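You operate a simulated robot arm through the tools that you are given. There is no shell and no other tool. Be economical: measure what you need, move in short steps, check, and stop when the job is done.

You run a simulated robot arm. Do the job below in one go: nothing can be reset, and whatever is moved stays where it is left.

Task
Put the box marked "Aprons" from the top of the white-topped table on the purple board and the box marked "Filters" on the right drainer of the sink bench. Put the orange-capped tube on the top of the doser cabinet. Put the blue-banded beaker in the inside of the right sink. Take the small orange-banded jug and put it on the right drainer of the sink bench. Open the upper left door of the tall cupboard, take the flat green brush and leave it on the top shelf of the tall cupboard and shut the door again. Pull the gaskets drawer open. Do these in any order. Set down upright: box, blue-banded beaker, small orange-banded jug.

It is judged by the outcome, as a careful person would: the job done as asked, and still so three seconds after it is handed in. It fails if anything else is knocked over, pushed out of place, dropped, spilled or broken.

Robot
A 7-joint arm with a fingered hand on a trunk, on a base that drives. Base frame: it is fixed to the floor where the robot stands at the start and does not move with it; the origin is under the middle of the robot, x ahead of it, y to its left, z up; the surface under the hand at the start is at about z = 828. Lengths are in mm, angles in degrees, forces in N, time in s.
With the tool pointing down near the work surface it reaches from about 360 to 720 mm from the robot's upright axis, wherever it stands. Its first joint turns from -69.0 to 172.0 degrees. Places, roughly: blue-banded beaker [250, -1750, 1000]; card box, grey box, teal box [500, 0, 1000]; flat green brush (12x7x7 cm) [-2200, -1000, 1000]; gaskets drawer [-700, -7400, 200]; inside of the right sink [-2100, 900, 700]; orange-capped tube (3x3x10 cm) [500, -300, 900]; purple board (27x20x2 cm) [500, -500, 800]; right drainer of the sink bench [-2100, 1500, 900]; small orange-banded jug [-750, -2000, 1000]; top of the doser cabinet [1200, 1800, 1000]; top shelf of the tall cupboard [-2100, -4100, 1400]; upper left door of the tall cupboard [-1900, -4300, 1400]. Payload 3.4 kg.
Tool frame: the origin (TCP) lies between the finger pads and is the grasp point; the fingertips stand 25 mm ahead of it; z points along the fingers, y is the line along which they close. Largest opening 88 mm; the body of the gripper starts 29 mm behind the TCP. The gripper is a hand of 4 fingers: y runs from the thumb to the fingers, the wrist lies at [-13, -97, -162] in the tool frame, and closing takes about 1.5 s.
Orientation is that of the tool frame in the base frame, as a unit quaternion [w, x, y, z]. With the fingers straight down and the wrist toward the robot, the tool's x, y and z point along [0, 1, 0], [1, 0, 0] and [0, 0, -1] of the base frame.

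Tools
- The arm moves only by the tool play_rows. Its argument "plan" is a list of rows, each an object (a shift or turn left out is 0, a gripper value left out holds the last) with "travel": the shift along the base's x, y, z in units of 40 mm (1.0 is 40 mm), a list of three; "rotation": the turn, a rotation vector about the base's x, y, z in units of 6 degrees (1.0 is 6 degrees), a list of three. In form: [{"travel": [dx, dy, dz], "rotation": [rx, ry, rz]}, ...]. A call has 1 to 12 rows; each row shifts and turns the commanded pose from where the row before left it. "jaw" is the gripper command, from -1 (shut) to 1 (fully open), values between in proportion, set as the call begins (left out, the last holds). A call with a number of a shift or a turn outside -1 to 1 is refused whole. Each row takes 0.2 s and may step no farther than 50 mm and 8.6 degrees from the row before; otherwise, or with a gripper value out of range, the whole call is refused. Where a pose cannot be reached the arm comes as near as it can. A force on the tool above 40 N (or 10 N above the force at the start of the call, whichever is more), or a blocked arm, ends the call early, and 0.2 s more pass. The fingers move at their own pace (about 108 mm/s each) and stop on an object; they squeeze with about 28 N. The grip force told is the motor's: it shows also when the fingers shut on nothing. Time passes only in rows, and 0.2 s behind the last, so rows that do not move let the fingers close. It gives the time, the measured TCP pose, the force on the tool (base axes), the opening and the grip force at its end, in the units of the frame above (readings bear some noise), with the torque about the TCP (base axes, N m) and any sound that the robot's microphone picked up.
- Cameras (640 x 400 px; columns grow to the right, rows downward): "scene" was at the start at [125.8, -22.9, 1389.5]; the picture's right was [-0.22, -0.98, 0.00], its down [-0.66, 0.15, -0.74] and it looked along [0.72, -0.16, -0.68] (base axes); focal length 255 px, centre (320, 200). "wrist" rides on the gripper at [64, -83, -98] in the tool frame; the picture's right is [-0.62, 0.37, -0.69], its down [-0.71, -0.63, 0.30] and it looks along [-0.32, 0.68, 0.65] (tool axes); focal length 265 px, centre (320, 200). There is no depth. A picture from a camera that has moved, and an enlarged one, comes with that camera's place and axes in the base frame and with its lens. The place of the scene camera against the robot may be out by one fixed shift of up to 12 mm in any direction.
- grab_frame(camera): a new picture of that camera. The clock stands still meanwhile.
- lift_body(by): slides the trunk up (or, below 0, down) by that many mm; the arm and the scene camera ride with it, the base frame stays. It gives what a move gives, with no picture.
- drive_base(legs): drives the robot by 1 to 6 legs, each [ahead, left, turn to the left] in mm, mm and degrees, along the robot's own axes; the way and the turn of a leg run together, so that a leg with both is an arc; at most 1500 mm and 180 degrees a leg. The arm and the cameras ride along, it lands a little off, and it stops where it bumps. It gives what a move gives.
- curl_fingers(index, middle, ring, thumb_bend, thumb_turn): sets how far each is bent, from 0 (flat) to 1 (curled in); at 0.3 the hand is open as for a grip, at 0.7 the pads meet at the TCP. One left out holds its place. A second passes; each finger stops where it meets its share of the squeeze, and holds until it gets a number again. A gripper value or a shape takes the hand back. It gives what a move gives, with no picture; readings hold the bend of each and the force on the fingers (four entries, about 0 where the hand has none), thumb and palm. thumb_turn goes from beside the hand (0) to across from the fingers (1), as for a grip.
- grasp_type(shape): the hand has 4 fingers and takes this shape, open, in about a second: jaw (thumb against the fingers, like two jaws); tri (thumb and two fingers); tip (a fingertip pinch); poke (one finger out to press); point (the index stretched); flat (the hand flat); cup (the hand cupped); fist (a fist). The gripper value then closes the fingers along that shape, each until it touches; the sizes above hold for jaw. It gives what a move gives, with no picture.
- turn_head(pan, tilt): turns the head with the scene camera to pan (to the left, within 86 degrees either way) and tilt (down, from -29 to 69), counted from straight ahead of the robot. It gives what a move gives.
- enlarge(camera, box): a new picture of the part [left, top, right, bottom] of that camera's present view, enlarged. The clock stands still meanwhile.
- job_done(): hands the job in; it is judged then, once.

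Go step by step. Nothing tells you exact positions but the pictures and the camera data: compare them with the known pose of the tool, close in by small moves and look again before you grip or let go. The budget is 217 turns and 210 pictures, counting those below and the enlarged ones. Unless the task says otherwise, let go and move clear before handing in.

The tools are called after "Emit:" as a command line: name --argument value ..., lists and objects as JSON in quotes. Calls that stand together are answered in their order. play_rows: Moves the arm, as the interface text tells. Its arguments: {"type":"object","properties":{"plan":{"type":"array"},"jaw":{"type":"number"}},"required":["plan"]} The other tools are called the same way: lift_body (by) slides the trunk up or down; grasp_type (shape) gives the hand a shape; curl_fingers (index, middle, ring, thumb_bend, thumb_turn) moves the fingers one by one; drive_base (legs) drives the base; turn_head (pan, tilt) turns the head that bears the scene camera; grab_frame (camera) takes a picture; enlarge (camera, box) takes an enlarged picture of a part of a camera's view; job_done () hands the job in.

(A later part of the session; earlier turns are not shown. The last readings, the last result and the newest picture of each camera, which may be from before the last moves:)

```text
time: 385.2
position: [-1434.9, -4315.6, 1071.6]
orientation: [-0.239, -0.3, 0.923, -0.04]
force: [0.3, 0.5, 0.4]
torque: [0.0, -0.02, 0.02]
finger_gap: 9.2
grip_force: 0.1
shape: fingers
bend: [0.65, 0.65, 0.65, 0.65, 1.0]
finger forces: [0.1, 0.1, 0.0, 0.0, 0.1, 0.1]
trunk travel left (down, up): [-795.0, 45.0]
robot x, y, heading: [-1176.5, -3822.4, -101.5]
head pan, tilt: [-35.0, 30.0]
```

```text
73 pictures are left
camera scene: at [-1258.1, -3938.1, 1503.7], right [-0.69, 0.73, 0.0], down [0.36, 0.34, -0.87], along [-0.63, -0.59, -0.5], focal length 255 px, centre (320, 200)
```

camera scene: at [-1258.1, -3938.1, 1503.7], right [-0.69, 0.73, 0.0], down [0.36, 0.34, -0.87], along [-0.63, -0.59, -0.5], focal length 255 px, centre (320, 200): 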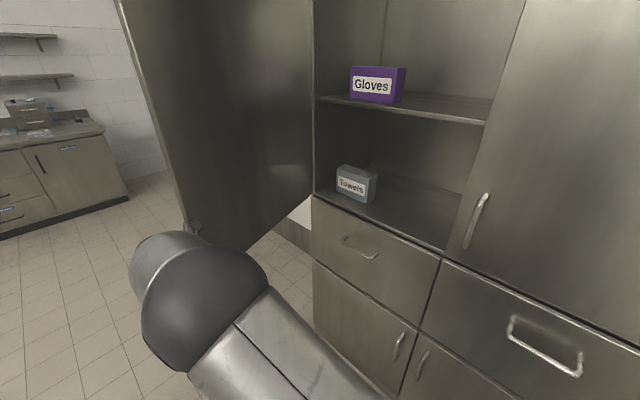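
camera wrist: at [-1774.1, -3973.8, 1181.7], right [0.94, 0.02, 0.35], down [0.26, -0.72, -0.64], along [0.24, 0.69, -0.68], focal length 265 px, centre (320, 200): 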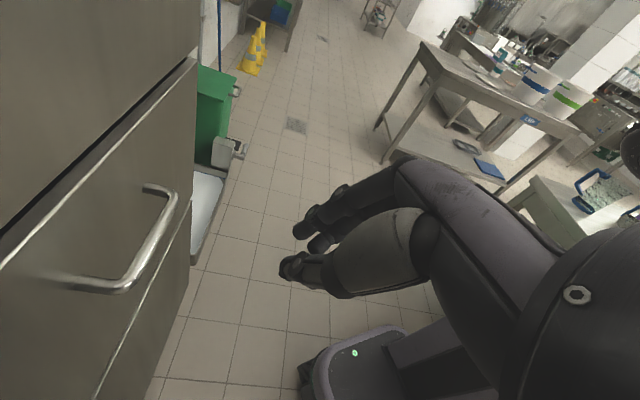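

The door is wide open. The top shelf is at z≈1370 with the Gloves box at its left end. Now I'll fetch the brush.

Emit:
drive_base --legs '[[-300, -150, 0], [0, 0, 11.5], [-1200, 0, 0], [-950, 0, 0], [0, 0, -90]]'

Emit:
turn_head --pan 0 --tilt 25

Emit:
grab_frame --camera "scene"

```text
time: 402.2
position: [-1795.1, -1192.8, 1072.7]
orientation: [-0.21, 0.35, 0.905, 0.12]
force: [0.5, -0.2, 0.0]
torque: [-0.01, -0.01, 0.02]
finger_gap: 9.3
grip_force: 0.1
shape: fingers
bend: [0.65, 0.65, 0.65, 0.65, 1.0]
finger forces: [0.1, 0.0, 0.1, 0.0, 0.0, 0.0]
trunk travel left (down, up): [-795.0, 45.0]
robot x, y, heading: [-1259.6, -1348.4, -179.8]
head pan, tilt: [-35.0, 30.0]
```

```text
time: 403.2
position: [-1795.4, -1193.0, 1073.0]
orientation: [-0.21, 0.35, 0.905, 0.119]
force: [0.1, -0.1, 0.4]
torque: [0.0, 0.0, 0.02]
finger_gap: 9.3
grip_force: 0.1
shape: fingers
bend: [0.65, 0.65, 0.65, 0.65, 1.0]
finger forces: [0.0, 0.0, 0.0, 0.0, 0.0, 0.0]
trunk travel left (down, up): [-795.0, 45.0]
robot x, y, heading: [-1261.6, -1344.6, -179.7]
head pan, tilt: [0.0, 25.0]
```

```text
72 pictures are left
camera scene: at [-1406.8, -1350.8, 1511.7], right [0.0, 1.0, 0.0], down [0.42, 0.0, -0.91], along [-0.91, 0.0, -0.42], focal length 255 px, centre (320, 200)
```

scene: 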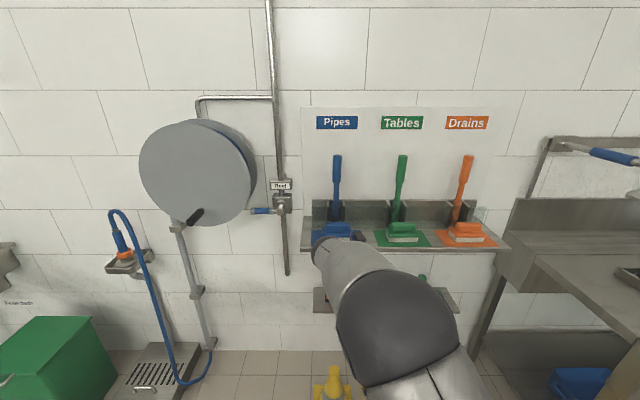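

Emit:
enlarge --camera "scene" --box '[300, 140, 520, 320]'

```text
2.22 times, centred on (410, 230) of scene
camera zoom: at [-1406.8, -1350.8, 1511.7], right [0.0, 1.0, 0.0], down [0.42, 0.0, -0.91], along [-0.91, 0.0, -0.42], focal length 567 px, centre (120, 133)
```

zoom: 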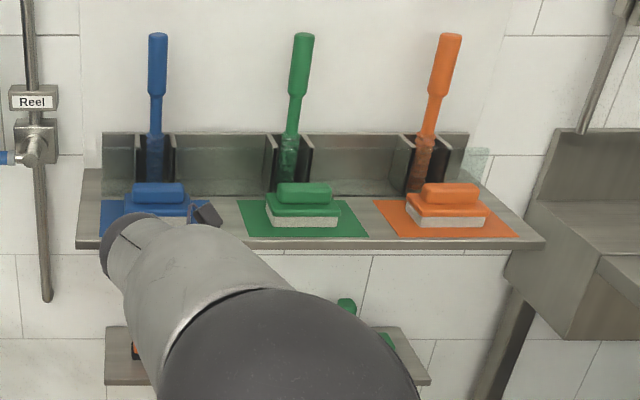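

The flat green brush is on the upper shelf's green mat. I'll grip the ends of its top handle from the front with the tool tilted forward, the same hand pose I need at the cupboard. Re-orienting the hand now.

Emit:
play_rows --plan '[{"rotation": [0.14, 0.54, 0.72]}, {"rotation": [0.14, 0.54, 0.72]}, {"travel": [0, 0, 0.3], "rotation": [0.14, 0.54, 0.72]}, {"travel": [0, 0, 0.3], "rotation": [0.14, 0.54, 0.72]}, {"travel": [0, 0, 0.3], "rotation": [0.14, 0.54, 0.72]}, {"travel": [-0.3, 0, 0.3], "rotation": [0.14, 0.54, 0.72]}, {"travel": [-0.3, 0, 0.3], "rotation": [0.14, 0.54, 0.72]}, {"travel": [-0.3, 0, 0], "rotation": [0.14, 0.54, 0.72]}, {"travel": [-0.3, 0, 0], "rotation": [0.14, 0.54, 0.72]}, {"travel": [0, 0, 0], "rotation": [0.14, 0.54, 0.72]}, {"travel": [0, 0, 0]}]'

Emit:
curl_fingers --index 0.12 --middle 0.12 --ring 0.12 --thumb_bend 0.12

Emit:
grab_frame --camera "wrist"

```text
time: 404.0
position: [-1770.0, -1179.2, 1000.8]
orientation: [-0.212, 0.267, 0.934, 0.107]
force: [0.0, 0.7, 0.1]
torque: [-0.01, -0.01, 0.01]
finger_gap: 9.3
grip_force: 0.1
shape: fingers
bend: [0.65, 0.65, 0.65, 0.65, 1.0]
finger forces: [0.0, 0.0, 0.0, 0.1, 0.0, 0.1]
trunk travel left (down, up): [-795.0, 45.0]
robot x, y, heading: [-1257.2, -1343.2, -180.0]
head pan, tilt: [0.0, 25.0]
stopped in row 4: the arm was blocked; the commanded pose is now the measured one
```

```text
time: 405.0
position: [-1770.9, -1180.5, 1001.0]
orientation: [-0.211, 0.267, 0.934, 0.107]
force: [-0.2, -0.2, -0.2]
torque: [0.05, 0.01, -0.01]
finger_gap: 117.4
grip_force: 0.0
shape: fingers
bend: [0.12, 0.12, 0.12, 0.12, 0.96]
finger forces: [0.0, 0.0, 0.0, 0.0, 0.0, 0.0]
trunk travel left (down, up): [-795.0, 45.0]
robot x, y, heading: [-1256.6, -1343.3, -180.0]
head pan, tilt: [0.0, 25.0]
```

```text
70 pictures are left
camera wrist: at [-1831.1, -1250.7, 1110.0], right [0.91, -0.19, 0.37], down [0.1, -0.75, -0.65], along [0.4, 0.63, -0.67], focal length 265 px, centre (320, 200)
```

wrist: 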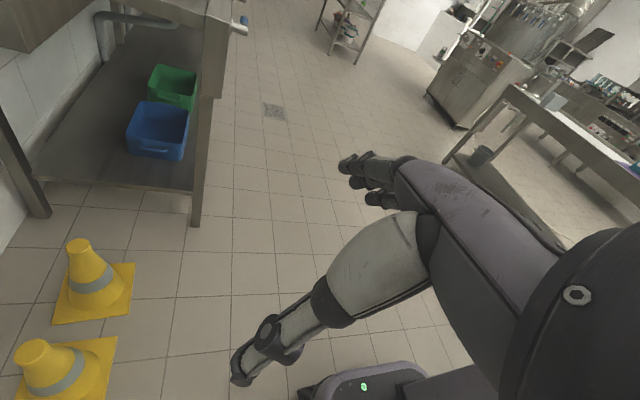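

Emit:
play_rows --plan '[{"travel": [-0.8, 0.3, 0.3]}, {"travel": [-0.8, 0.3, 0.3]}, {"travel": [-0.8, 0.3, 0.3]}, {"travel": [0, 0, 0.3], "rotation": [0.14, 0.54, 0.72]}, {"rotation": [0.14, 0.54, 0.72]}, {"rotation": [0.14, 0.54, 0.72]}, {"rotation": [0.14, 0.54, 0.72]}, {"rotation": [0.14, 0.54, 0.72]}, {"rotation": [0.14, 0.54, 0.72]}, {"rotation": [0.14, 0.54, 0.72]}, {"rotation": [0.14, 0.54, 0.72]}, {"travel": [0, 0, 0]}]'

Emit:
grab_frame --camera "wrist"

```text
time: 407.6
position: [-1939.1, -1129.0, 1104.6]
orientation: [-0.446, -0.01, 0.895, 0.03]
force: [0.1, -0.1, -0.1]
torque: [0.01, 0.0, 0.01]
finger_gap: 117.5
grip_force: 0.0
shape: fingers
bend: [0.12, 0.12, 0.12, 0.12, 0.96]
finger forces: [0.0, 0.0, 0.1, 0.1, 0.0, 0.0]
out of reach, approached as far as the arm can: row 9, 10, 11
trunk travel left (down, up): [-795.0, 45.0]
robot x, y, heading: [-1259.7, -1349.9, -179.9]
head pan, tilt: [0.0, 25.0]
```

```text
69 pictures are left
camera wrist: at [-1898.5, -1219.4, 1208.5], right [0.93, 0.36, -0.06], down [0.18, -0.58, -0.79], along [-0.32, 0.73, -0.61], focal length 265 px, centre (320, 200)
```

wrist: 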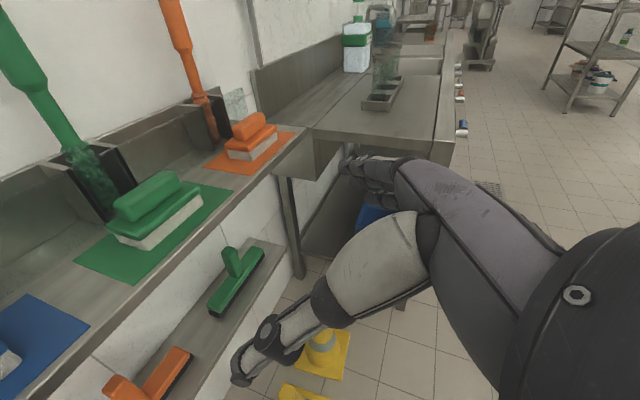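

Clear view: brush centre is around (-2262, -1026) with its handle top at z≈1018. I'll drive to a pre-grasp position and re-measure.

Emit:
drive_base --legs '[[190, -104, 0]]'

Emit:
grab_frame --camera "wrist"

```text
time: 409.3
position: [-2127.2, -1028.3, 1102.0]
orientation: [-0.445, -0.011, 0.895, 0.03]
force: [-0.4, 0.2, 0.2]
torque: [-0.02, -0.01, -0.03]
finger_gap: 117.4
grip_force: 0.1
shape: fingers
bend: [0.12, 0.12, 0.12, 0.12, 0.96]
finger forces: [0.1, 0.0, 0.0, 0.0, 0.1, 0.1]
trunk travel left (down, up): [-795.0, 45.0]
robot x, y, heading: [-1449.1, -1241.5, -179.6]
head pan, tilt: [0.0, 25.0]
```

```text
68 pictures are left
camera wrist: at [-2088.3, -1116.5, 1207.3], right [0.93, 0.36, -0.05], down [0.18, -0.58, -0.79], along [-0.32, 0.73, -0.61], focal length 265 px, centre (320, 200)
```

wrist: 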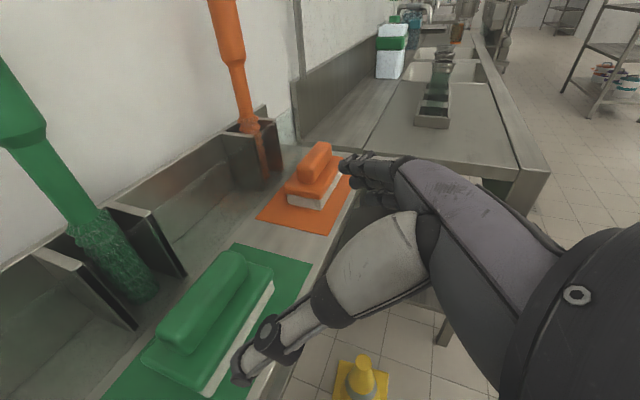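

Emit:
drive_base --legs '[[119, 0, 0]]'

Emit:
lift_body --by -45

Emit:
grab_frame --camera "wrist"

```text
time: 410.5
position: [-2246.8, -1026.0, 1102.3]
orientation: [-0.445, -0.009, 0.895, 0.029]
force: [0.4, 0.1, 1.0]
torque: [-0.02, -0.02, 0.0]
finger_gap: 117.3
grip_force: 0.0
shape: fingers
bend: [0.12, 0.12, 0.12, 0.12, 0.96]
finger forces: [0.0, 0.0, 0.0, 0.0, 0.0, 0.0]
trunk travel left (down, up): [-795.0, 45.0]
robot x, y, heading: [-1570.4, -1244.2, -179.6]
head pan, tilt: [0.0, 25.0]
```

```text
time: 411.4
position: [-2246.6, -1025.0, 1056.3]
orientation: [-0.446, -0.008, 0.895, 0.029]
force: [0.1, 0.0, -0.9]
torque: [0.0, 0.0, -0.01]
finger_gap: 117.4
grip_force: 0.0
shape: fingers
bend: [0.12, 0.12, 0.12, 0.12, 0.96]
finger forces: [0.0, 0.0, 0.0, 0.0, 0.0, 0.0]
trunk travel left (down, up): [-750.0, 90.0]
robot x, y, heading: [-1565.8, -1245.2, -179.7]
head pan, tilt: [0.0, 25.0]
```

```text
67 pictures are left
camera wrist: at [-2206.4, -1115.2, 1162.5], right [0.93, 0.36, -0.05], down [0.18, -0.59, -0.79], along [-0.32, 0.73, -0.61], focal length 265 px, centre (320, 200)
```

wrist: 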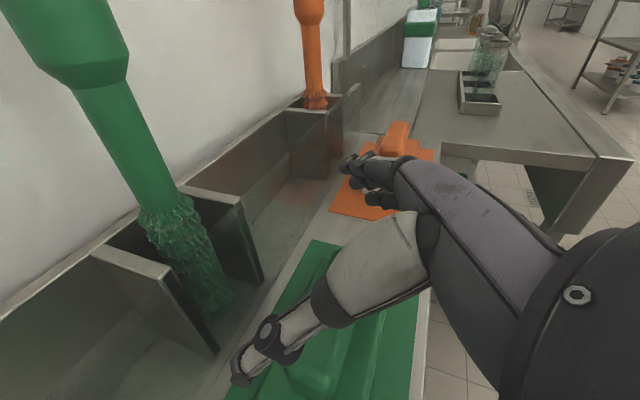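

Emit:
lift_body --by -33

Emit:
curl_fingers --index 0.7 --middle 0.7 --ring 0.7 --thumb_bend 0.7

Emit:
grab_frame --camera "wrist"

```text
time: 412.2
position: [-2246.0, -1026.6, 1023.6]
orientation: [-0.445, -0.007, 0.895, 0.03]
force: [-0.5, -0.2, 0.6]
torque: [-0.01, 0.01, -0.04]
finger_gap: 117.7
grip_force: 0.1
shape: fingers
bend: [0.12, 0.12, 0.12, 0.11, 0.96]
finger forces: [0.0, 0.1, 0.1, 0.0, 0.6, 0.0]
trunk travel left (down, up): [-717.0, 123.0]
robot x, y, heading: [-1569.7, -1239.6, -179.6]
head pan, tilt: [0.0, 25.0]
```

```text
time: 413.2
position: [-2246.1, -1025.0, 1025.4]
orientation: [-0.446, -0.008, 0.895, 0.03]
force: [-1.8, 2.8, 7.0]
torque: [0.56, 0.0, 0.11]
finger_gap: 46.6
grip_force: 14.9
shape: fingers
bend: [0.7, 0.41, 0.38, 0.3, 0.94]
finger forces: [0.1, 7.5, 9.7, 0.0, 12.7, 0.1]
trunk travel left (down, up): [-717.0, 123.0]
robot x, y, heading: [-1566.6, -1245.0, -179.6]
head pan, tilt: [0.0, 25.0]
```

```text
66 pictures are left
camera wrist: at [-2205.8, -1115.1, 1130.6], right [0.93, 0.36, -0.06], down [0.18, -0.59, -0.79], along [-0.32, 0.73, -0.61], focal length 265 px, centre (320, 200)
```

wrist: 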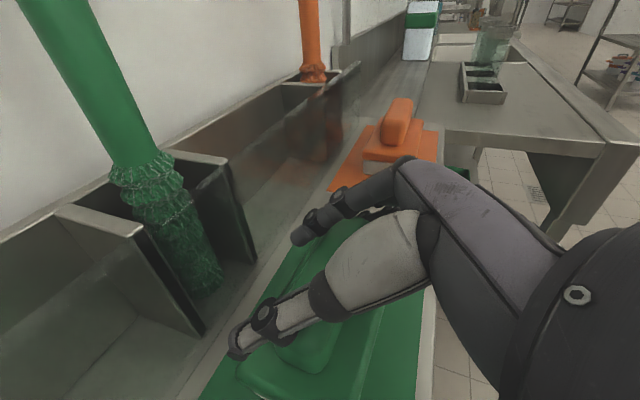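

Emit:
lift_body --by 40

Emit:
grab_frame --camera "wrist"

```text
time: 414.0
position: [-2246.5, -1024.9, 1062.7]
orientation: [-0.445, -0.008, 0.895, 0.029]
force: [0.2, 0.3, -1.2]
torque: [0.03, 0.0, 0.0]
finger_gap: 46.6
grip_force: 14.0
shape: fingers
bend: [0.7, 0.44, 0.39, 0.3, 0.93]
finger forces: [0.0, 6.3, 7.9, 0.0, 13.2, 0.1]
trunk travel left (down, up): [-757.0, 83.0]
robot x, y, heading: [-1570.7, -1244.6, -179.5]
head pan, tilt: [0.0, 25.0]
```

```text
65 pictures are left
camera wrist: at [-2207.4, -1115.4, 1168.5], right [0.93, 0.36, -0.05], down [0.18, -0.59, -0.79], along [-0.32, 0.73, -0.61], focal length 265 px, centre (320, 200)
```

wrist: 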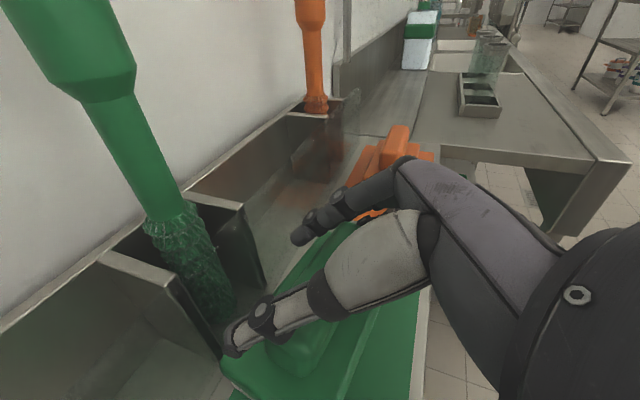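

Held level. Back off, raise the trunk, and test raising the arm to shelf height.

Emit:
drive_base --legs '[[-320, 0, 0]]'

Emit:
lift_body --by 83

Emit:
play_rows --plan '[{"travel": [0, 0, 0.8]}, {"travel": [0, 0, 0.8]}, {"travel": [0, 0, 0.8]}, {"travel": [0, 0, 0.8]}, {"travel": [0, 0, 0.8]}, {"travel": [0, 0, 0.8]}, {"travel": [0, 0, 0.8]}, {"travel": [0, 0, 0.8]}, {"travel": [0, 0, 0.8]}, {"travel": [0, 0, 0.5]}, {"travel": [0, 0, 0]}]'

Emit:
grab_frame --camera "wrist"

```text
time: 416.1
position: [-1928.3, -1025.1, 1063.8]
orientation: [-0.445, -0.009, 0.895, 0.029]
force: [-0.1, 0.1, -1.8]
torque: [0.02, 0.0, 0.01]
finger_gap: 46.8
grip_force: 13.8
shape: fingers
bend: [0.7, 0.44, 0.39, 0.3, 0.93]
finger forces: [0.0, 6.2, 7.9, 0.1, 13.2, 0.0]
trunk travel left (down, up): [-757.0, 83.0]
robot x, y, heading: [-1247.5, -1241.3, -179.6]
head pan, tilt: [0.0, 25.0]
```

```text
time: 417.3
position: [-1927.8, -1023.9, 1146.4]
orientation: [-0.445, -0.009, 0.895, 0.029]
force: [0.3, 0.4, -1.3]
torque: [-0.02, 0.03, 0.03]
finger_gap: 46.7
grip_force: 13.7
shape: fingers
bend: [0.7, 0.44, 0.39, 0.3, 0.93]
finger forces: [0.1, 6.2, 7.9, 0.0, 13.1, 0.0]
trunk travel left (down, up): [-840.0, 0.0]
robot x, y, heading: [-1248.9, -1235.5, -179.8]
head pan, tilt: [0.0, 25.0]
```

```text
time: 419.7
position: [-1928.0, -1025.9, 1456.2]
orientation: [-0.444, -0.009, 0.896, 0.03]
force: [-0.5, 0.5, -1.4]
torque: [0.02, 0.01, -0.01]
finger_gap: 46.7
grip_force: 13.3
shape: fingers
bend: [0.7, 0.44, 0.4, 0.3, 0.93]
finger forces: [0.0, 6.0, 7.8, 0.0, 12.8, 0.0]
trunk travel left (down, up): [-840.0, 0.0]
robot x, y, heading: [-1251.2, -1238.3, -179.8]
head pan, tilt: [0.0, 25.0]
```

```text
64 pictures are left
camera wrist: at [-1888.6, -1115.4, 1560.9], right [0.93, 0.36, -0.05], down [0.18, -0.59, -0.79], along [-0.32, 0.73, -0.61], focal length 265 px, centre (320, 200)
```

wrist: 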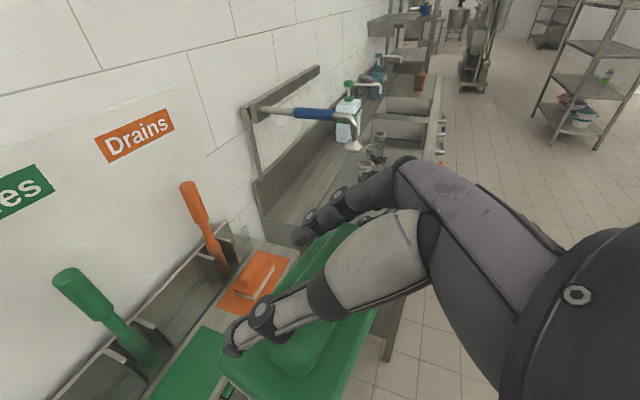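

Shelf height is reachable. I'll slide along the lane facing the wall, then turn 30° left in front of the open cupboard.

Emit:
drive_base --legs '[[-80, 0, 0], [0, 1400, 0], [0, 1400, 0]]'

Emit:
turn_head --pan -10 --tilt 15

Emit:
grab_frame --camera "scene"

```text
time: 432.4
position: [-1836.5, -3588.8, 1455.1]
orientation: [-0.443, -0.005, 0.896, 0.031]
force: [0.3, -1.8, -1.3]
torque: [0.02, -0.02, -0.05]
finger_gap: 46.6
grip_force: 13.4
shape: fingers
bend: [0.7, 0.45, 0.4, 0.3, 0.93]
finger forces: [0.0, 6.1, 7.8, 0.0, 12.9, 0.1]
trunk travel left (down, up): [-840.0, 0.0]
robot x, y, heading: [-1156.6, -3808.2, 179.9]
head pan, tilt: [0.0, 25.0]
stopped in leg 3: the robot was blocked; the commanded pose is now the measured one
```

```text
time: 433.1
position: [-1835.5, -3585.0, 1453.5]
orientation: [-0.444, -0.004, 0.895, 0.03]
force: [-0.2, 0.1, -2.0]
torque: [0.01, -0.02, 0.01]
finger_gap: 46.5
grip_force: 13.8
shape: fingers
bend: [0.7, 0.45, 0.4, 0.3, 0.93]
finger forces: [0.0, 6.0, 8.0, 0.1, 12.8, 0.0]
trunk travel left (down, up): [-840.0, 0.0]
robot x, y, heading: [-1157.7, -3811.3, 179.9]
head pan, tilt: [-10.0, 15.0]
```

```text
63 pictures are left
camera scene: at [-1305.2, -3795.0, 1572.8], right [0.17, 0.98, 0.0], down [0.26, -0.05, -0.97], along [-0.95, 0.17, -0.26], focal length 255 px, centre (320, 200)
```

scene: 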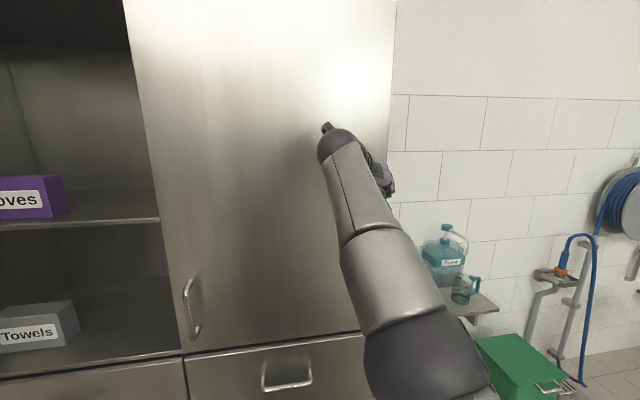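

The base stops again near y≈-3810. I'll look at the floor there.

Emit:
turn_head --pan 60 --tilt 60

Emit:
grab_frame --camera "scene"

Emit:
grab_frame --camera "wrist"

```text
time: 434.5
position: [-1836.2, -3584.4, 1453.8]
orientation: [-0.445, -0.003, 0.895, 0.032]
force: [0.0, 0.2, -0.9]
torque: [0.02, -0.01, 0.05]
finger_gap: 46.7
grip_force: 13.2
shape: fingers
bend: [0.7, 0.45, 0.4, 0.3, 0.93]
finger forces: [0.0, 6.0, 7.9, 0.1, 12.8, 0.0]
trunk travel left (down, up): [-840.0, 0.0]
robot x, y, heading: [-1157.2, -3804.6, 179.7]
head pan, tilt: [60.0, 60.0]
```

```text
62 pictures are left
camera scene: at [-1246.8, -3868.6, 1506.6], right [-0.87, 0.5, 0.0], down [0.43, 0.75, -0.5], along [-0.25, -0.43, -0.87], focal length 255 px, centre (320, 200)
```

scene: 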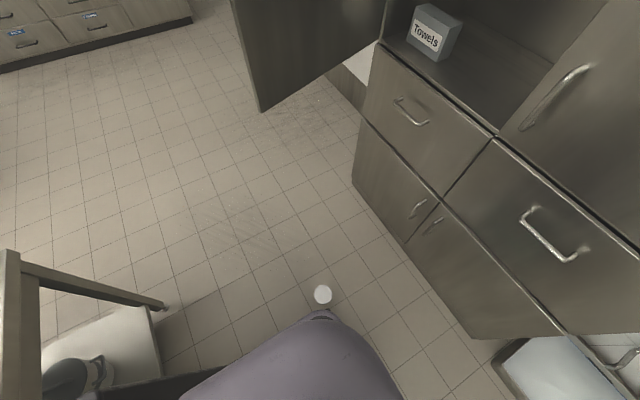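

```text
61 pictures are left
camera wrist: at [-1797.4, -3674.3, 1560.3], right [0.93, 0.35, -0.05], down [0.18, -0.59, -0.79], along [-0.31, 0.73, -0.61], focal length 265 px, centre (320, 200)
```

wrist: 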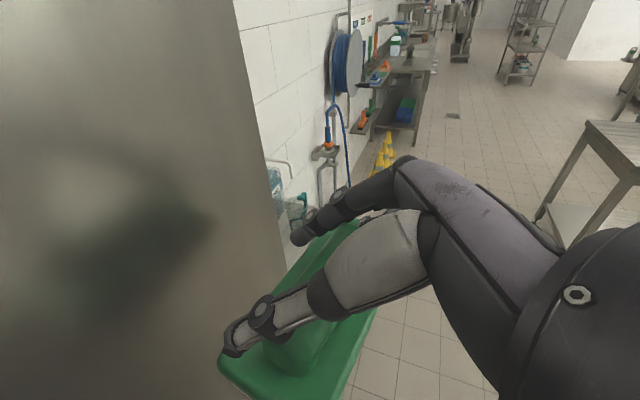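

The cup has fallen off my base and stands on the floor at about (-1380, -4080), blocking the way. I'll put the brush back on its mat for now, recover the cup and return it to its table, then redo the brush.

Emit:
drive_base --legs '[[0, -1300, 0], [0, -1265, 0], [80, 0, 0]]'

Emit:
play_rows --plan '[{"travel": [0, 0, -0.8]}, {"travel": [0, 0, -0.8]}, {"travel": [0, 0, -0.8]}, {"travel": [0, 0, -0.8]}, {"travel": [0, 0, -0.8]}, {"travel": [0, 0, -0.8]}, {"travel": [0, 0, -0.8]}, {"travel": [0, 0, -0.8]}, {"travel": [0, 0, -0.8]}, {"travel": [0, 0, 0]}]'

Emit:
grab_frame --camera "wrist"

```text
time: 447.7
position: [-1884.7, -1010.8, 1455.3]
orientation: [-0.444, 0.002, 0.895, 0.034]
force: [-0.4, 0.0, -1.6]
torque: [0.05, -0.04, 0.02]
finger_gap: 46.5
grip_force: 13.1
shape: fingers
bend: [0.7, 0.45, 0.4, 0.3, 0.93]
finger forces: [0.0, 6.1, 7.9, 0.0, 12.7, 0.0]
trunk travel left (down, up): [-840.0, 0.0]
robot x, y, heading: [-1207.2, -1238.8, 179.3]
head pan, tilt: [60.0, 60.0]
```

```text
time: 449.9
position: [-1882.7, -1001.4, 1165.8]
orientation: [-0.444, 0.012, 0.896, 0.032]
force: [0.5, -0.2, -1.4]
torque: [0.02, 0.01, 0.03]
finger_gap: 46.6
grip_force: 12.8
shape: fingers
bend: [0.7, 0.45, 0.4, 0.3, 0.93]
finger forces: [0.0, 6.1, 7.7, 0.0, 12.2, 0.0]
trunk travel left (down, up): [-840.0, 0.0]
robot x, y, heading: [-1207.6, -1242.5, 179.2]
head pan, tilt: [60.0, 60.0]
```

```text
60 pictures are left
camera wrist: at [-1847.2, -1091.6, 1272.2], right [0.94, 0.33, -0.06], down [0.16, -0.6, -0.78], along [-0.29, 0.73, -0.62], focal length 265 px, centre (320, 200)
```

wrist: 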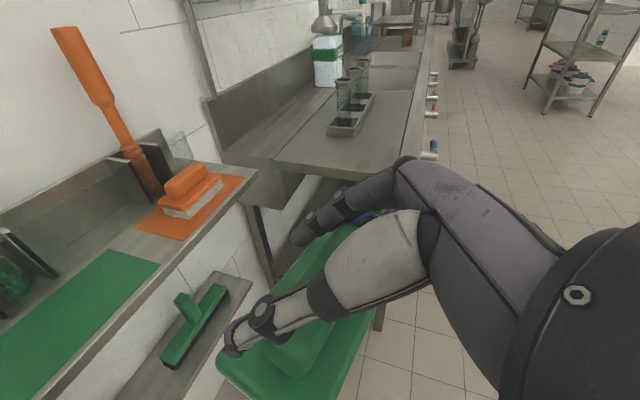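

Emit:
drive_base --legs '[[358, 16, 0.7]]'

Emit:
lift_body --by -110

Emit:
grab_frame --camera "wrist"

```text
time: 452.2
position: [-2242.3, -1023.9, 1164.3]
orientation: [-0.443, 0.006, 0.896, 0.028]
force: [0.4, -0.6, -1.1]
torque: [0.02, 0.0, 0.01]
finger_gap: 46.6
grip_force: 13.0
shape: fingers
bend: [0.7, 0.45, 0.4, 0.3, 0.93]
finger forces: [0.0, 6.0, 7.6, 0.0, 12.1, 0.0]
trunk travel left (down, up): [-840.0, 0.0]
robot x, y, heading: [-1566.1, -1257.2, 179.9]
head pan, tilt: [60.0, 60.0]
```

```text
time: 453.6
position: [-2242.1, -1021.7, 1054.3]
orientation: [-0.444, 0.007, 0.896, 0.027]
force: [-0.5, -0.4, -2.2]
torque: [0.02, -0.01, 0.01]
finger_gap: 46.6
grip_force: 13.1
shape: fingers
bend: [0.7, 0.45, 0.4, 0.3, 0.93]
finger forces: [0.0, 6.1, 7.6, 0.2, 12.1, 0.1]
trunk travel left (down, up): [-730.0, 110.0]
robot x, y, heading: [-1562.9, -1253.4, 179.9]
head pan, tilt: [60.0, 60.0]
```

```text
59 pictures are left
camera wrist: at [-2205.5, -1111.8, 1161.6], right [0.94, 0.34, -0.06], down [0.17, -0.6, -0.78], along [-0.3, 0.72, -0.62], focal length 265 px, centre (320, 200)
```

wrist: 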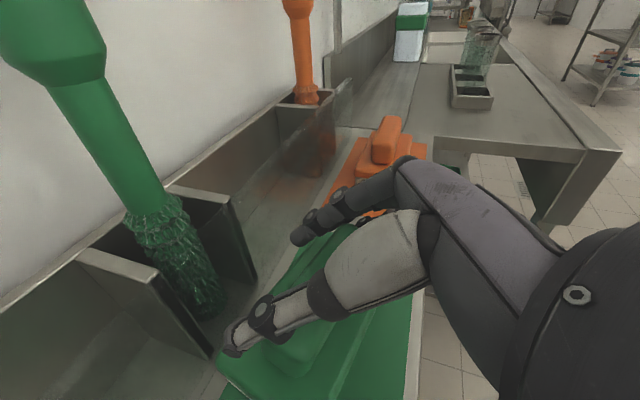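

Emit:
lift_body --by -27

Emit:
curl_fingers --index 0.12 --middle 0.12 --ring 0.12 --thumb_bend 0.12 --thumb_turn 0.97

Emit:
lift_body --by 110

Emit:
grab_frame --camera "wrist"

```text
time: 454.3
position: [-2242.4, -1022.9, 1026.3]
orientation: [-0.443, 0.008, 0.896, 0.026]
force: [0.3, 0.3, 0.2]
torque: [0.03, -0.02, 0.0]
finger_gap: 26.0
grip_force: 0.1
shape: fingers
bend: [0.7, 0.52, 0.5, 0.45, 0.96]
finger forces: [0.1, 0.0, 0.1, 0.1, 0.0, 0.0]
trunk travel left (down, up): [-703.0, 137.0]
robot x, y, heading: [-1562.7, -1256.1, 179.9]
head pan, tilt: [60.0, 60.0]
```

```text
time: 455.3
position: [-2242.9, -1022.3, 1026.4]
orientation: [-0.443, 0.009, 0.896, 0.027]
force: [-0.7, -0.4, -0.4]
torque: [-0.03, 0.05, -0.04]
finger_gap: 117.2
grip_force: 0.1
shape: fingers
bend: [0.12, 0.12, 0.12, 0.13, 0.93]
finger forces: [0.0, 0.0, 0.0, 0.0, 0.5, 0.0]
trunk travel left (down, up): [-703.0, 137.0]
robot x, y, heading: [-1566.9, -1254.9, 179.8]
head pan, tilt: [60.0, 60.0]
```

```text
time: 456.8
position: [-2243.9, -1022.4, 1136.9]
orientation: [-0.442, 0.007, 0.896, 0.027]
force: [-1.1, 0.6, -0.5]
torque: [0.01, 0.0, 0.02]
finger_gap: 117.5
grip_force: 0.1
shape: fingers
bend: [0.12, 0.12, 0.12, 0.12, 0.93]
finger forces: [0.1, 0.1, 0.1, 0.0, 0.0, 0.0]
trunk travel left (down, up): [-813.0, 27.0]
robot x, y, heading: [-1566.4, -1254.8, 179.9]
head pan, tilt: [60.0, 60.0]
```

```text
58 pictures are left
camera wrist: at [-2205.5, -1111.8, 1244.4], right [0.94, 0.33, -0.06], down [0.17, -0.6, -0.78], along [-0.29, 0.72, -0.62], focal length 265 px, centre (320, 200)
```

wrist: 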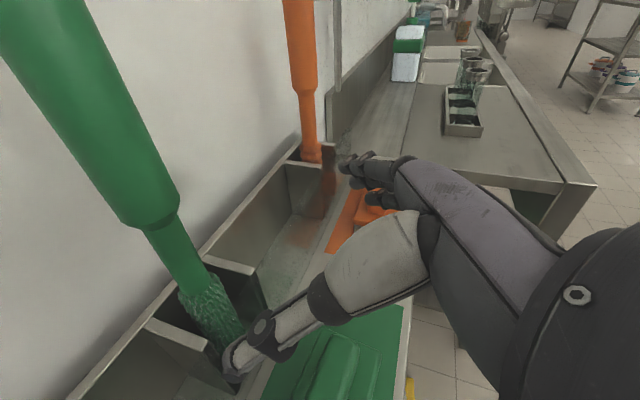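

The brush is back on its mat. Now I'll set the hand pointing down and go for the cup.

Emit:
drive_base --legs '[[-340, 0, 0]]'

Emit:
play_rows --plan '[{"travel": [0.2, 0.1, 0], "rotation": [0, -0.95, 0]}, {"travel": [0.3, 0.1, 0], "rotation": [0, -0.95, 0]}, {"travel": [0.3, 0.1, 0], "rotation": [0, -0.95, 0]}, {"travel": [0.3, 0.1, 0], "rotation": [0, -0.95, 0]}, {"travel": [0.3, 0.1, 0], "rotation": [0, -0.95, 0]}, {"travel": [0.3, 0.1, 0], "rotation": [0, -0.95, 0]}, {"travel": [0.3, 0, 0], "rotation": [0, -0.95, 0]}, {"rotation": [0, -0.95, 0]}, {"rotation": [0, -0.95, 0]}, {"rotation": [0, -0.6, 0]}, {"travel": [0, 0, 0]}]'

Emit:
drive_base --legs '[[0, 0, 90], [0, 100, 0], [1200, 0, 0], [880, 0, 0]]'

Emit:
turn_head --pan -15 --tilt 50

Emit:
grab_frame --camera "scene"

```text
time: 459.0
position: [-1902.3, -1021.1, 1137.9]
orientation: [-0.443, 0.01, 0.896, 0.028]
force: [0.3, 0.3, 0.3]
torque: [0.0, 0.0, 0.03]
finger_gap: 117.7
grip_force: 0.0
shape: fingers
bend: [0.12, 0.12, 0.12, 0.12, 0.93]
finger forces: [0.0, 0.0, 0.1, 0.0, 0.0, 0.0]
trunk travel left (down, up): [-813.0, 27.0]
robot x, y, heading: [-1228.1, -1257.8, 179.9]
head pan, tilt: [60.0, 60.0]
```

```text
time: 461.4
position: [-1821.8, -996.8, 1138.5]
orientation: [0.021, -0.005, 0.999, 0.03]
force: [-0.8, -0.4, 0.9]
torque: [-0.01, -0.02, -0.01]
finger_gap: 117.7
grip_force: 0.1
shape: fingers
bend: [0.12, 0.12, 0.12, 0.12, 0.93]
finger forces: [0.1, 0.0, 0.0, 0.0, 0.0, 0.0]
trunk travel left (down, up): [-813.0, 27.0]
robot x, y, heading: [-1227.4, -1258.0, 179.5]
head pan, tilt: [60.0, 60.0]
```

```text
time: 476.2
position: [-1360.1, -3930.7, 1136.6]
orientation: [0.007, 0.715, -0.699, -0.035]
force: [-0.1, -0.2, 0.0]
torque: [0.03, 0.0, 0.02]
finger_gap: 117.8
grip_force: 0.1
shape: fingers
bend: [0.12, 0.12, 0.12, 0.12, 0.93]
finger forces: [0.1, 0.0, 0.1, 0.0, 0.0, 0.0]
trunk travel left (down, up): [-813.0, 27.0]
robot x, y, heading: [-1109.8, -3333.1, -89.5]
head pan, tilt: [60.0, 60.0]
```

```text
time: 477.7
position: [-1360.5, -3932.4, 1136.2]
orientation: [0.007, 0.715, -0.698, -0.035]
force: [0.1, 0.0, 0.4]
torque: [-0.02, 0.0, -0.01]
finger_gap: 117.6
grip_force: 0.1
shape: fingers
bend: [0.12, 0.12, 0.12, 0.12, 0.93]
finger forces: [0.0, 0.1, 0.1, 0.0, 0.1, 0.0]
trunk travel left (down, up): [-813.0, 27.0]
robot x, y, heading: [-1110.5, -3331.3, -89.3]
head pan, tilt: [-15.0, 50.0]
```

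```text
57 pictures are left
camera scene: at [-1135.1, -3461.9, 1492.2], right [-0.97, 0.25, 0.0], down [0.19, 0.74, -0.64], along [-0.16, -0.62, -0.77], focal length 255 px, centre (320, 200)
```

scene: 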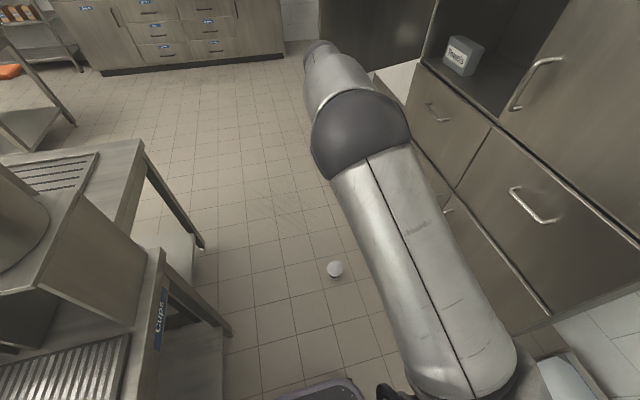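

Emit:
enlarge --camera "scene" --box '[295, 235, 375, 300]'

Emit:
enlarge --camera "scene" --box '[220, 330, 400, 400]'

```text
6.15 times, centred on (335, 268) of scene
camera zoom: at [-1135.1, -3461.9, 1492.2], right [-0.97, 0.25, 0.0], down [0.19, 0.74, -0.64], along [-0.16, -0.62, -0.77], focal length 1571 px, centre (228, -215)
```

zoom: 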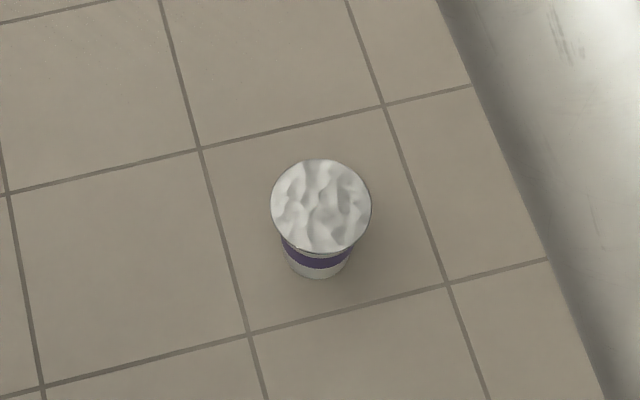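

```text
3.56 times, centred on (310, 365) of scene
camera zoom: at [-1135.1, -3461.9, 1492.2], right [-0.97, 0.25, 0.0], down [0.19, 0.74, -0.64], along [-0.16, -0.62, -0.77], focal length 908 px, centre (356, -387)
```

zoom: 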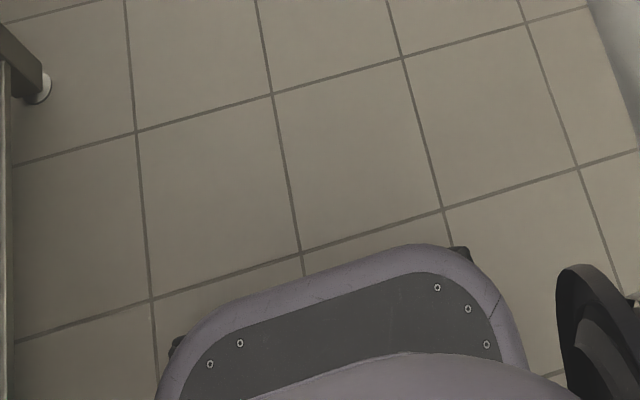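

The purple cup stands upright on the floor at about (-1378, -4053). I'll position above it and lower.

Emit:
drive_base --legs '[[120, -17, 0]]'

Emit:
lift_body --by -400

Emit:
lift_body --by -390

Emit:
grab_frame --camera "wrist"

```text
time: 479.0
position: [-1375.4, -4053.6, 1137.7]
orientation: [0.008, 0.715, -0.699, -0.035]
force: [0.3, 1.2, 0.7]
torque: [0.03, 0.0, 0.02]
finger_gap: 117.6
grip_force: 0.1
shape: fingers
bend: [0.12, 0.12, 0.12, 0.12, 0.93]
finger forces: [0.1, 0.0, 0.0, 0.0, 0.0, 0.0]
trunk travel left (down, up): [-813.0, 27.0]
robot x, y, heading: [-1126.1, -3451.3, -89.4]
head pan, tilt: [-15.0, 50.0]
```

```text
time: 482.8
position: [-1375.4, -4052.2, 737.0]
orientation: [0.006, 0.715, -0.698, -0.035]
force: [0.1, 0.1, 0.5]
torque: [-0.02, 0.01, -0.01]
finger_gap: 117.8
grip_force: 0.1
shape: fingers
bend: [0.12, 0.12, 0.12, 0.12, 0.93]
finger forces: [0.1, 0.0, 0.0, 0.1, 0.1, 0.0]
trunk travel left (down, up): [-413.0, 427.0]
robot x, y, heading: [-1124.9, -3451.0, -89.4]
head pan, tilt: [-15.0, 50.0]
```

```text
time: 486.6
position: [-1375.5, -4053.8, 347.7]
orientation: [0.007, 0.715, -0.699, -0.035]
force: [-0.3, -0.2, 0.4]
torque: [0.0, 0.01, 0.03]
finger_gap: 117.7
grip_force: 0.1
shape: fingers
bend: [0.12, 0.12, 0.12, 0.12, 0.93]
finger forces: [0.0, 0.0, 0.0, 0.0, 0.1, 0.1]
trunk travel left (down, up): [-23.0, 817.0]
robot x, y, heading: [-1129.1, -3450.5, -89.3]
head pan, tilt: [-15.0, 50.0]
```

```text
54 pictures are left
camera wrist: at [-1284.8, -4118.9, 438.1], right [-0.34, 0.58, 0.74], down [0.59, 0.74, -0.31], along [-0.73, 0.33, -0.6], focal length 265 px, centre (320, 200)
```

wrist: 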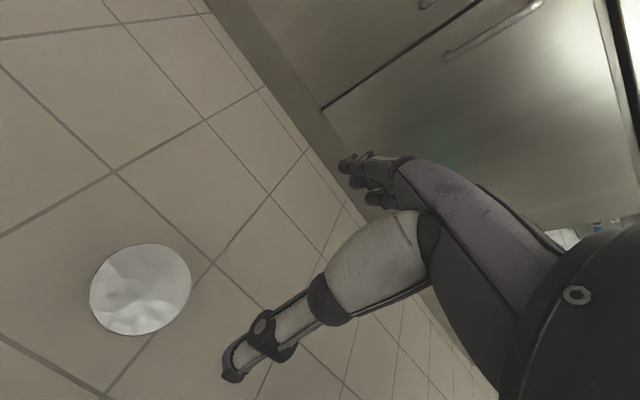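

Emit:
play_rows --plan '[{"travel": [0.3, -0.43, -0.5], "rotation": [-0.37, -0.57, 0]}, {"travel": [0, 0, -0.9]}, {"travel": [0, 0, -0.9]}, {"travel": [0, 0, -0.8]}, {"travel": [0, 0, 0]}]'

Emit:
grab_frame --camera "wrist"

```text
time: 487.8
position: [-1364.9, -4070.3, 223.1]
orientation: [0.0, 0.716, -0.698, 0.0]
force: [-0.6, 0.4, -1.0]
torque: [-0.01, 0.0, 0.0]
finger_gap: 117.5
grip_force: 0.0
shape: fingers
bend: [0.12, 0.12, 0.12, 0.12, 0.93]
finger forces: [0.0, 0.0, 0.0, 0.1, 0.0, 0.1]
trunk travel left (down, up): [-23.0, 817.0]
robot x, y, heading: [-1124.9, -3455.5, -89.2]
head pan, tilt: [-15.0, 50.0]
```

```text
53 pictures are left
camera wrist: at [-1278.9, -4132.7, 321.7], right [-0.38, 0.61, 0.69], down [0.61, 0.73, -0.3], along [-0.69, 0.31, -0.65], focal length 265 px, centre (320, 200)
```

wrist: 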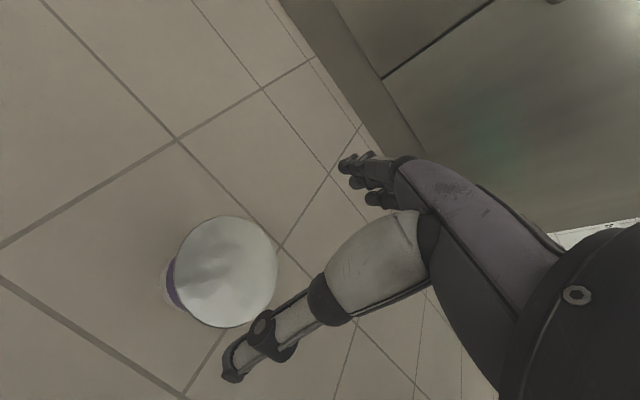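

Emit:
play_rows --plan '[{"travel": [-0.15, 0.12, -0.8]}, {"travel": [0, 0, -0.9]}, {"travel": [0, 0, -0.9]}, {"travel": [0, 0, -0.7]}, {"travel": [0, 0, -0.4]}, {"travel": [0, 0, 0]}]'

Emit:
grab_frame --camera "wrist"

```text
time: 489.1
position: [-1370.0, -4067.0, 79.5]
orientation: [0.004, 0.716, -0.698, 0.001]
force: [2.5, 0.1, 18.1]
torque: [-0.14, -0.07, 0.03]
finger_gap: 122.4
grip_force: 8.2
shape: fingers
bend: [0.09, 0.12, 0.12, 0.1, 0.93]
finger forces: [6.2, 0.0, 0.0, 0.0, 10.1, 0.0]
trunk travel left (down, up): [-23.0, 817.0]
robot x, y, heading: [-1121.9, -3450.0, -89.4]
head pan, tilt: [-15.0, 50.0]
```

```text
52 pictures are left
camera wrist: at [-1283.9, -4128.6, 178.4], right [-0.38, 0.62, 0.69], down [0.61, 0.73, -0.31], along [-0.69, 0.3, -0.65], focal length 265 px, centre (320, 200)
```

wrist: 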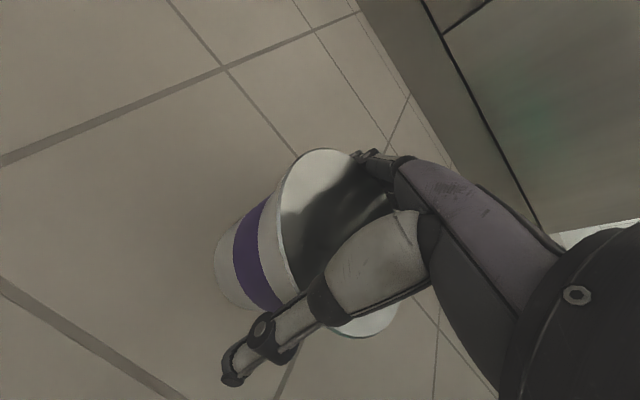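

The hand straddles the cup snugly. Closing and lifting.

Emit:
curl_fingers --index 0.6 --middle 0.7 --ring 0.6 --thumb_bend 0.7

Emit:
lift_body --by 100

Emit:
grab_frame --camera "wrist"

```text
time: 490.1
position: [-1369.6, -4067.0, 80.8]
orientation: [0.004, 0.716, -0.698, 0.002]
force: [8.0, 3.0, 30.9]
torque: [-0.12, -0.09, 0.29]
finger_gap: 107.7
grip_force: 65.2
shape: fingers
bend: [0.1, 0.29, 0.22, 0.43, 0.89]
finger forces: [16.8, 24.0, 18.1, 0.1, 70.4, 0.0]
trunk travel left (down, up): [-23.0, 817.0]
robot x, y, heading: [-1125.5, -3451.7, -89.5]
head pan, tilt: [-15.0, 50.0]
```

```text
time: 491.5
position: [-1370.3, -4066.1, 175.4]
orientation: [0.0, 0.715, -0.699, 0.001]
force: [0.9, 0.5, -4.3]
torque: [0.0, -0.04, 0.0]
finger_gap: 105.0
grip_force: 51.7
shape: fingers
bend: [0.11, 0.29, 0.24, 0.47, 0.88]
finger forces: [12.7, 22.5, 16.3, 0.1, 52.2, 0.1]
trunk travel left (down, up): [-123.0, 717.0]
robot x, y, heading: [-1128.7, -3453.4, -89.5]
head pan, tilt: [-15.0, 50.0]
```

```text
51 pictures are left
camera wrist: at [-1284.5, -4127.9, 273.6], right [-0.38, 0.61, 0.69], down [0.61, 0.73, -0.3], along [-0.69, 0.31, -0.65], focal length 265 px, centre (320, 200)
```

wrist: 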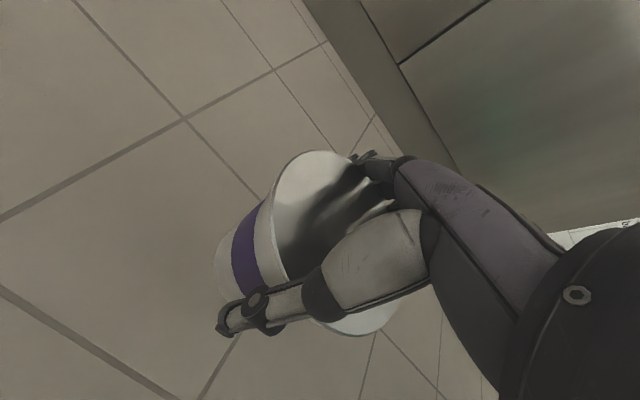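

The cup is up. I'll raise it, rotate the hand so it can be set down beside the teal cup, and carry it back to its place at about (-207, -1675).

Emit:
lift_body --by 400

Emit:
lift_body --by 310

Emit:
play_rows --plan '[{"travel": [0, 0, 0.9]}, {"travel": [0, 0, 0.9]}, {"travel": [0, 0, 0.9]}, {"travel": [0, 0, 0.9]}, {"travel": [0, 0, 0.9]}, {"travel": [0, 0, 0.5]}, {"travel": [0, 0, 0]}]'

Emit:
drive_base --legs '[[-500, -120, 0], [-1300, 0, 0], [-590, 0, 0]]'

Emit:
play_rows --plan '[{"rotation": [0, 0, 0.95]}, {"rotation": [0, 0, 0.95]}, {"rotation": [0, 0, 0.95]}, {"rotation": [0, 0, 0.95]}, {"rotation": [0, 0, 0.95]}, {"rotation": [0, 0, 0.95]}, {"rotation": [0, 0, 0.95]}, {"rotation": [0, 0, 0.95]}, {"rotation": [0, 0, 0.95]}, {"rotation": [0, 0, 0.95]}, {"rotation": [0, 0, 0.95]}, {"travel": [0, 0, 0]}]'

Emit:
grab_frame --camera "wrist"

```text
time: 495.3
position: [-1370.3, -4066.1, 574.6]
orientation: [0.0, 0.716, -0.698, 0.0]
force: [-0.7, 0.0, -3.4]
torque: [-0.03, -0.05, -0.02]
finger_gap: 104.6
grip_force: 51.2
shape: fingers
bend: [0.11, 0.29, 0.24, 0.47, 0.88]
finger forces: [12.5, 22.4, 16.4, 0.0, 51.8, 0.0]
trunk travel left (down, up): [-523.0, 317.0]
robot x, y, heading: [-1123.3, -3456.3, -89.4]
head pan, tilt: [-15.0, 50.0]
```

```text
time: 498.4
position: [-1371.2, -4067.4, 885.0]
orientation: [0.0, 0.716, -0.698, 0.0]
force: [0.0, 0.2, -4.2]
torque: [-0.01, -0.03, 0.0]
finger_gap: 104.8
grip_force: 51.0
shape: fingers
bend: [0.11, 0.29, 0.24, 0.47, 0.88]
finger forces: [12.2, 22.4, 16.5, 0.0, 51.4, 0.0]
trunk travel left (down, up): [-833.0, 7.0]
robot x, y, heading: [-1126.5, -3447.5, -89.3]
head pan, tilt: [-15.0, 50.0]
```

```text
time: 500.0
position: [-1372.0, -4065.7, 1085.9]
orientation: [0.0, 0.716, -0.699, 0.0]
force: [-0.2, 0.4, -3.6]
torque: [-0.02, -0.03, -0.01]
finger_gap: 104.5
grip_force: 50.9
shape: fingers
bend: [0.11, 0.29, 0.24, 0.47, 0.88]
finger forces: [11.7, 22.7, 16.2, 0.0, 50.7, 0.0]
trunk travel left (down, up): [-833.0, 7.0]
robot x, y, heading: [-1126.9, -3454.6, -89.5]
head pan, tilt: [-15.0, 50.0]
```

```text
time: 512.1
position: [-1508.9, -1673.0, 1085.2]
orientation: [0.0, 0.711, -0.703, 0.0]
force: [0.5, -0.5, -4.3]
torque: [-0.03, -0.02, 0.04]
finger_gap: 104.2
grip_force: 49.4
shape: fingers
bend: [0.11, 0.29, 0.24, 0.47, 0.88]
finger forces: [11.6, 22.5, 16.1, 0.1, 50.3, 0.0]
trunk travel left (down, up): [-833.0, 7.0]
robot x, y, heading: [-1258.1, -1065.7, -89.9]
head pan, tilt: [-15.0, 50.0]
```

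```text
time: 514.7
position: [-1508.3, -1673.3, 1085.0]
orientation: [0.0, 0.974, -0.228, 0.0]
force: [0.2, -0.2, -4.3]
torque: [0.02, -0.02, -0.03]
finger_gap: 103.6
grip_force: 49.7
shape: fingers
bend: [0.11, 0.28, 0.24, 0.48, 0.88]
finger forces: [11.3, 22.3, 15.9, 0.0, 49.4, 0.0]
trunk travel left (down, up): [-833.0, 7.0]
robot x, y, heading: [-1255.9, -1061.5, -89.9]
head pan, tilt: [-15.0, 50.0]
```

```text
50 pictures are left
camera wrist: at [-1411.8, -1627.7, 1183.7], right [-0.72, -0.05, 0.69], down [-0.36, 0.88, -0.3], along [-0.6, -0.47, -0.65], focal length 265 px, centre (320, 200)
```

wrist: 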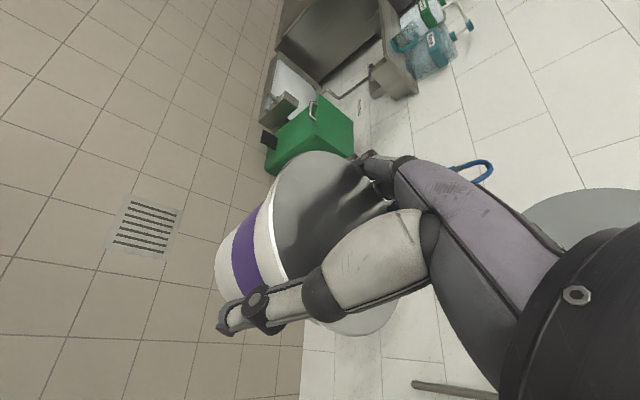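

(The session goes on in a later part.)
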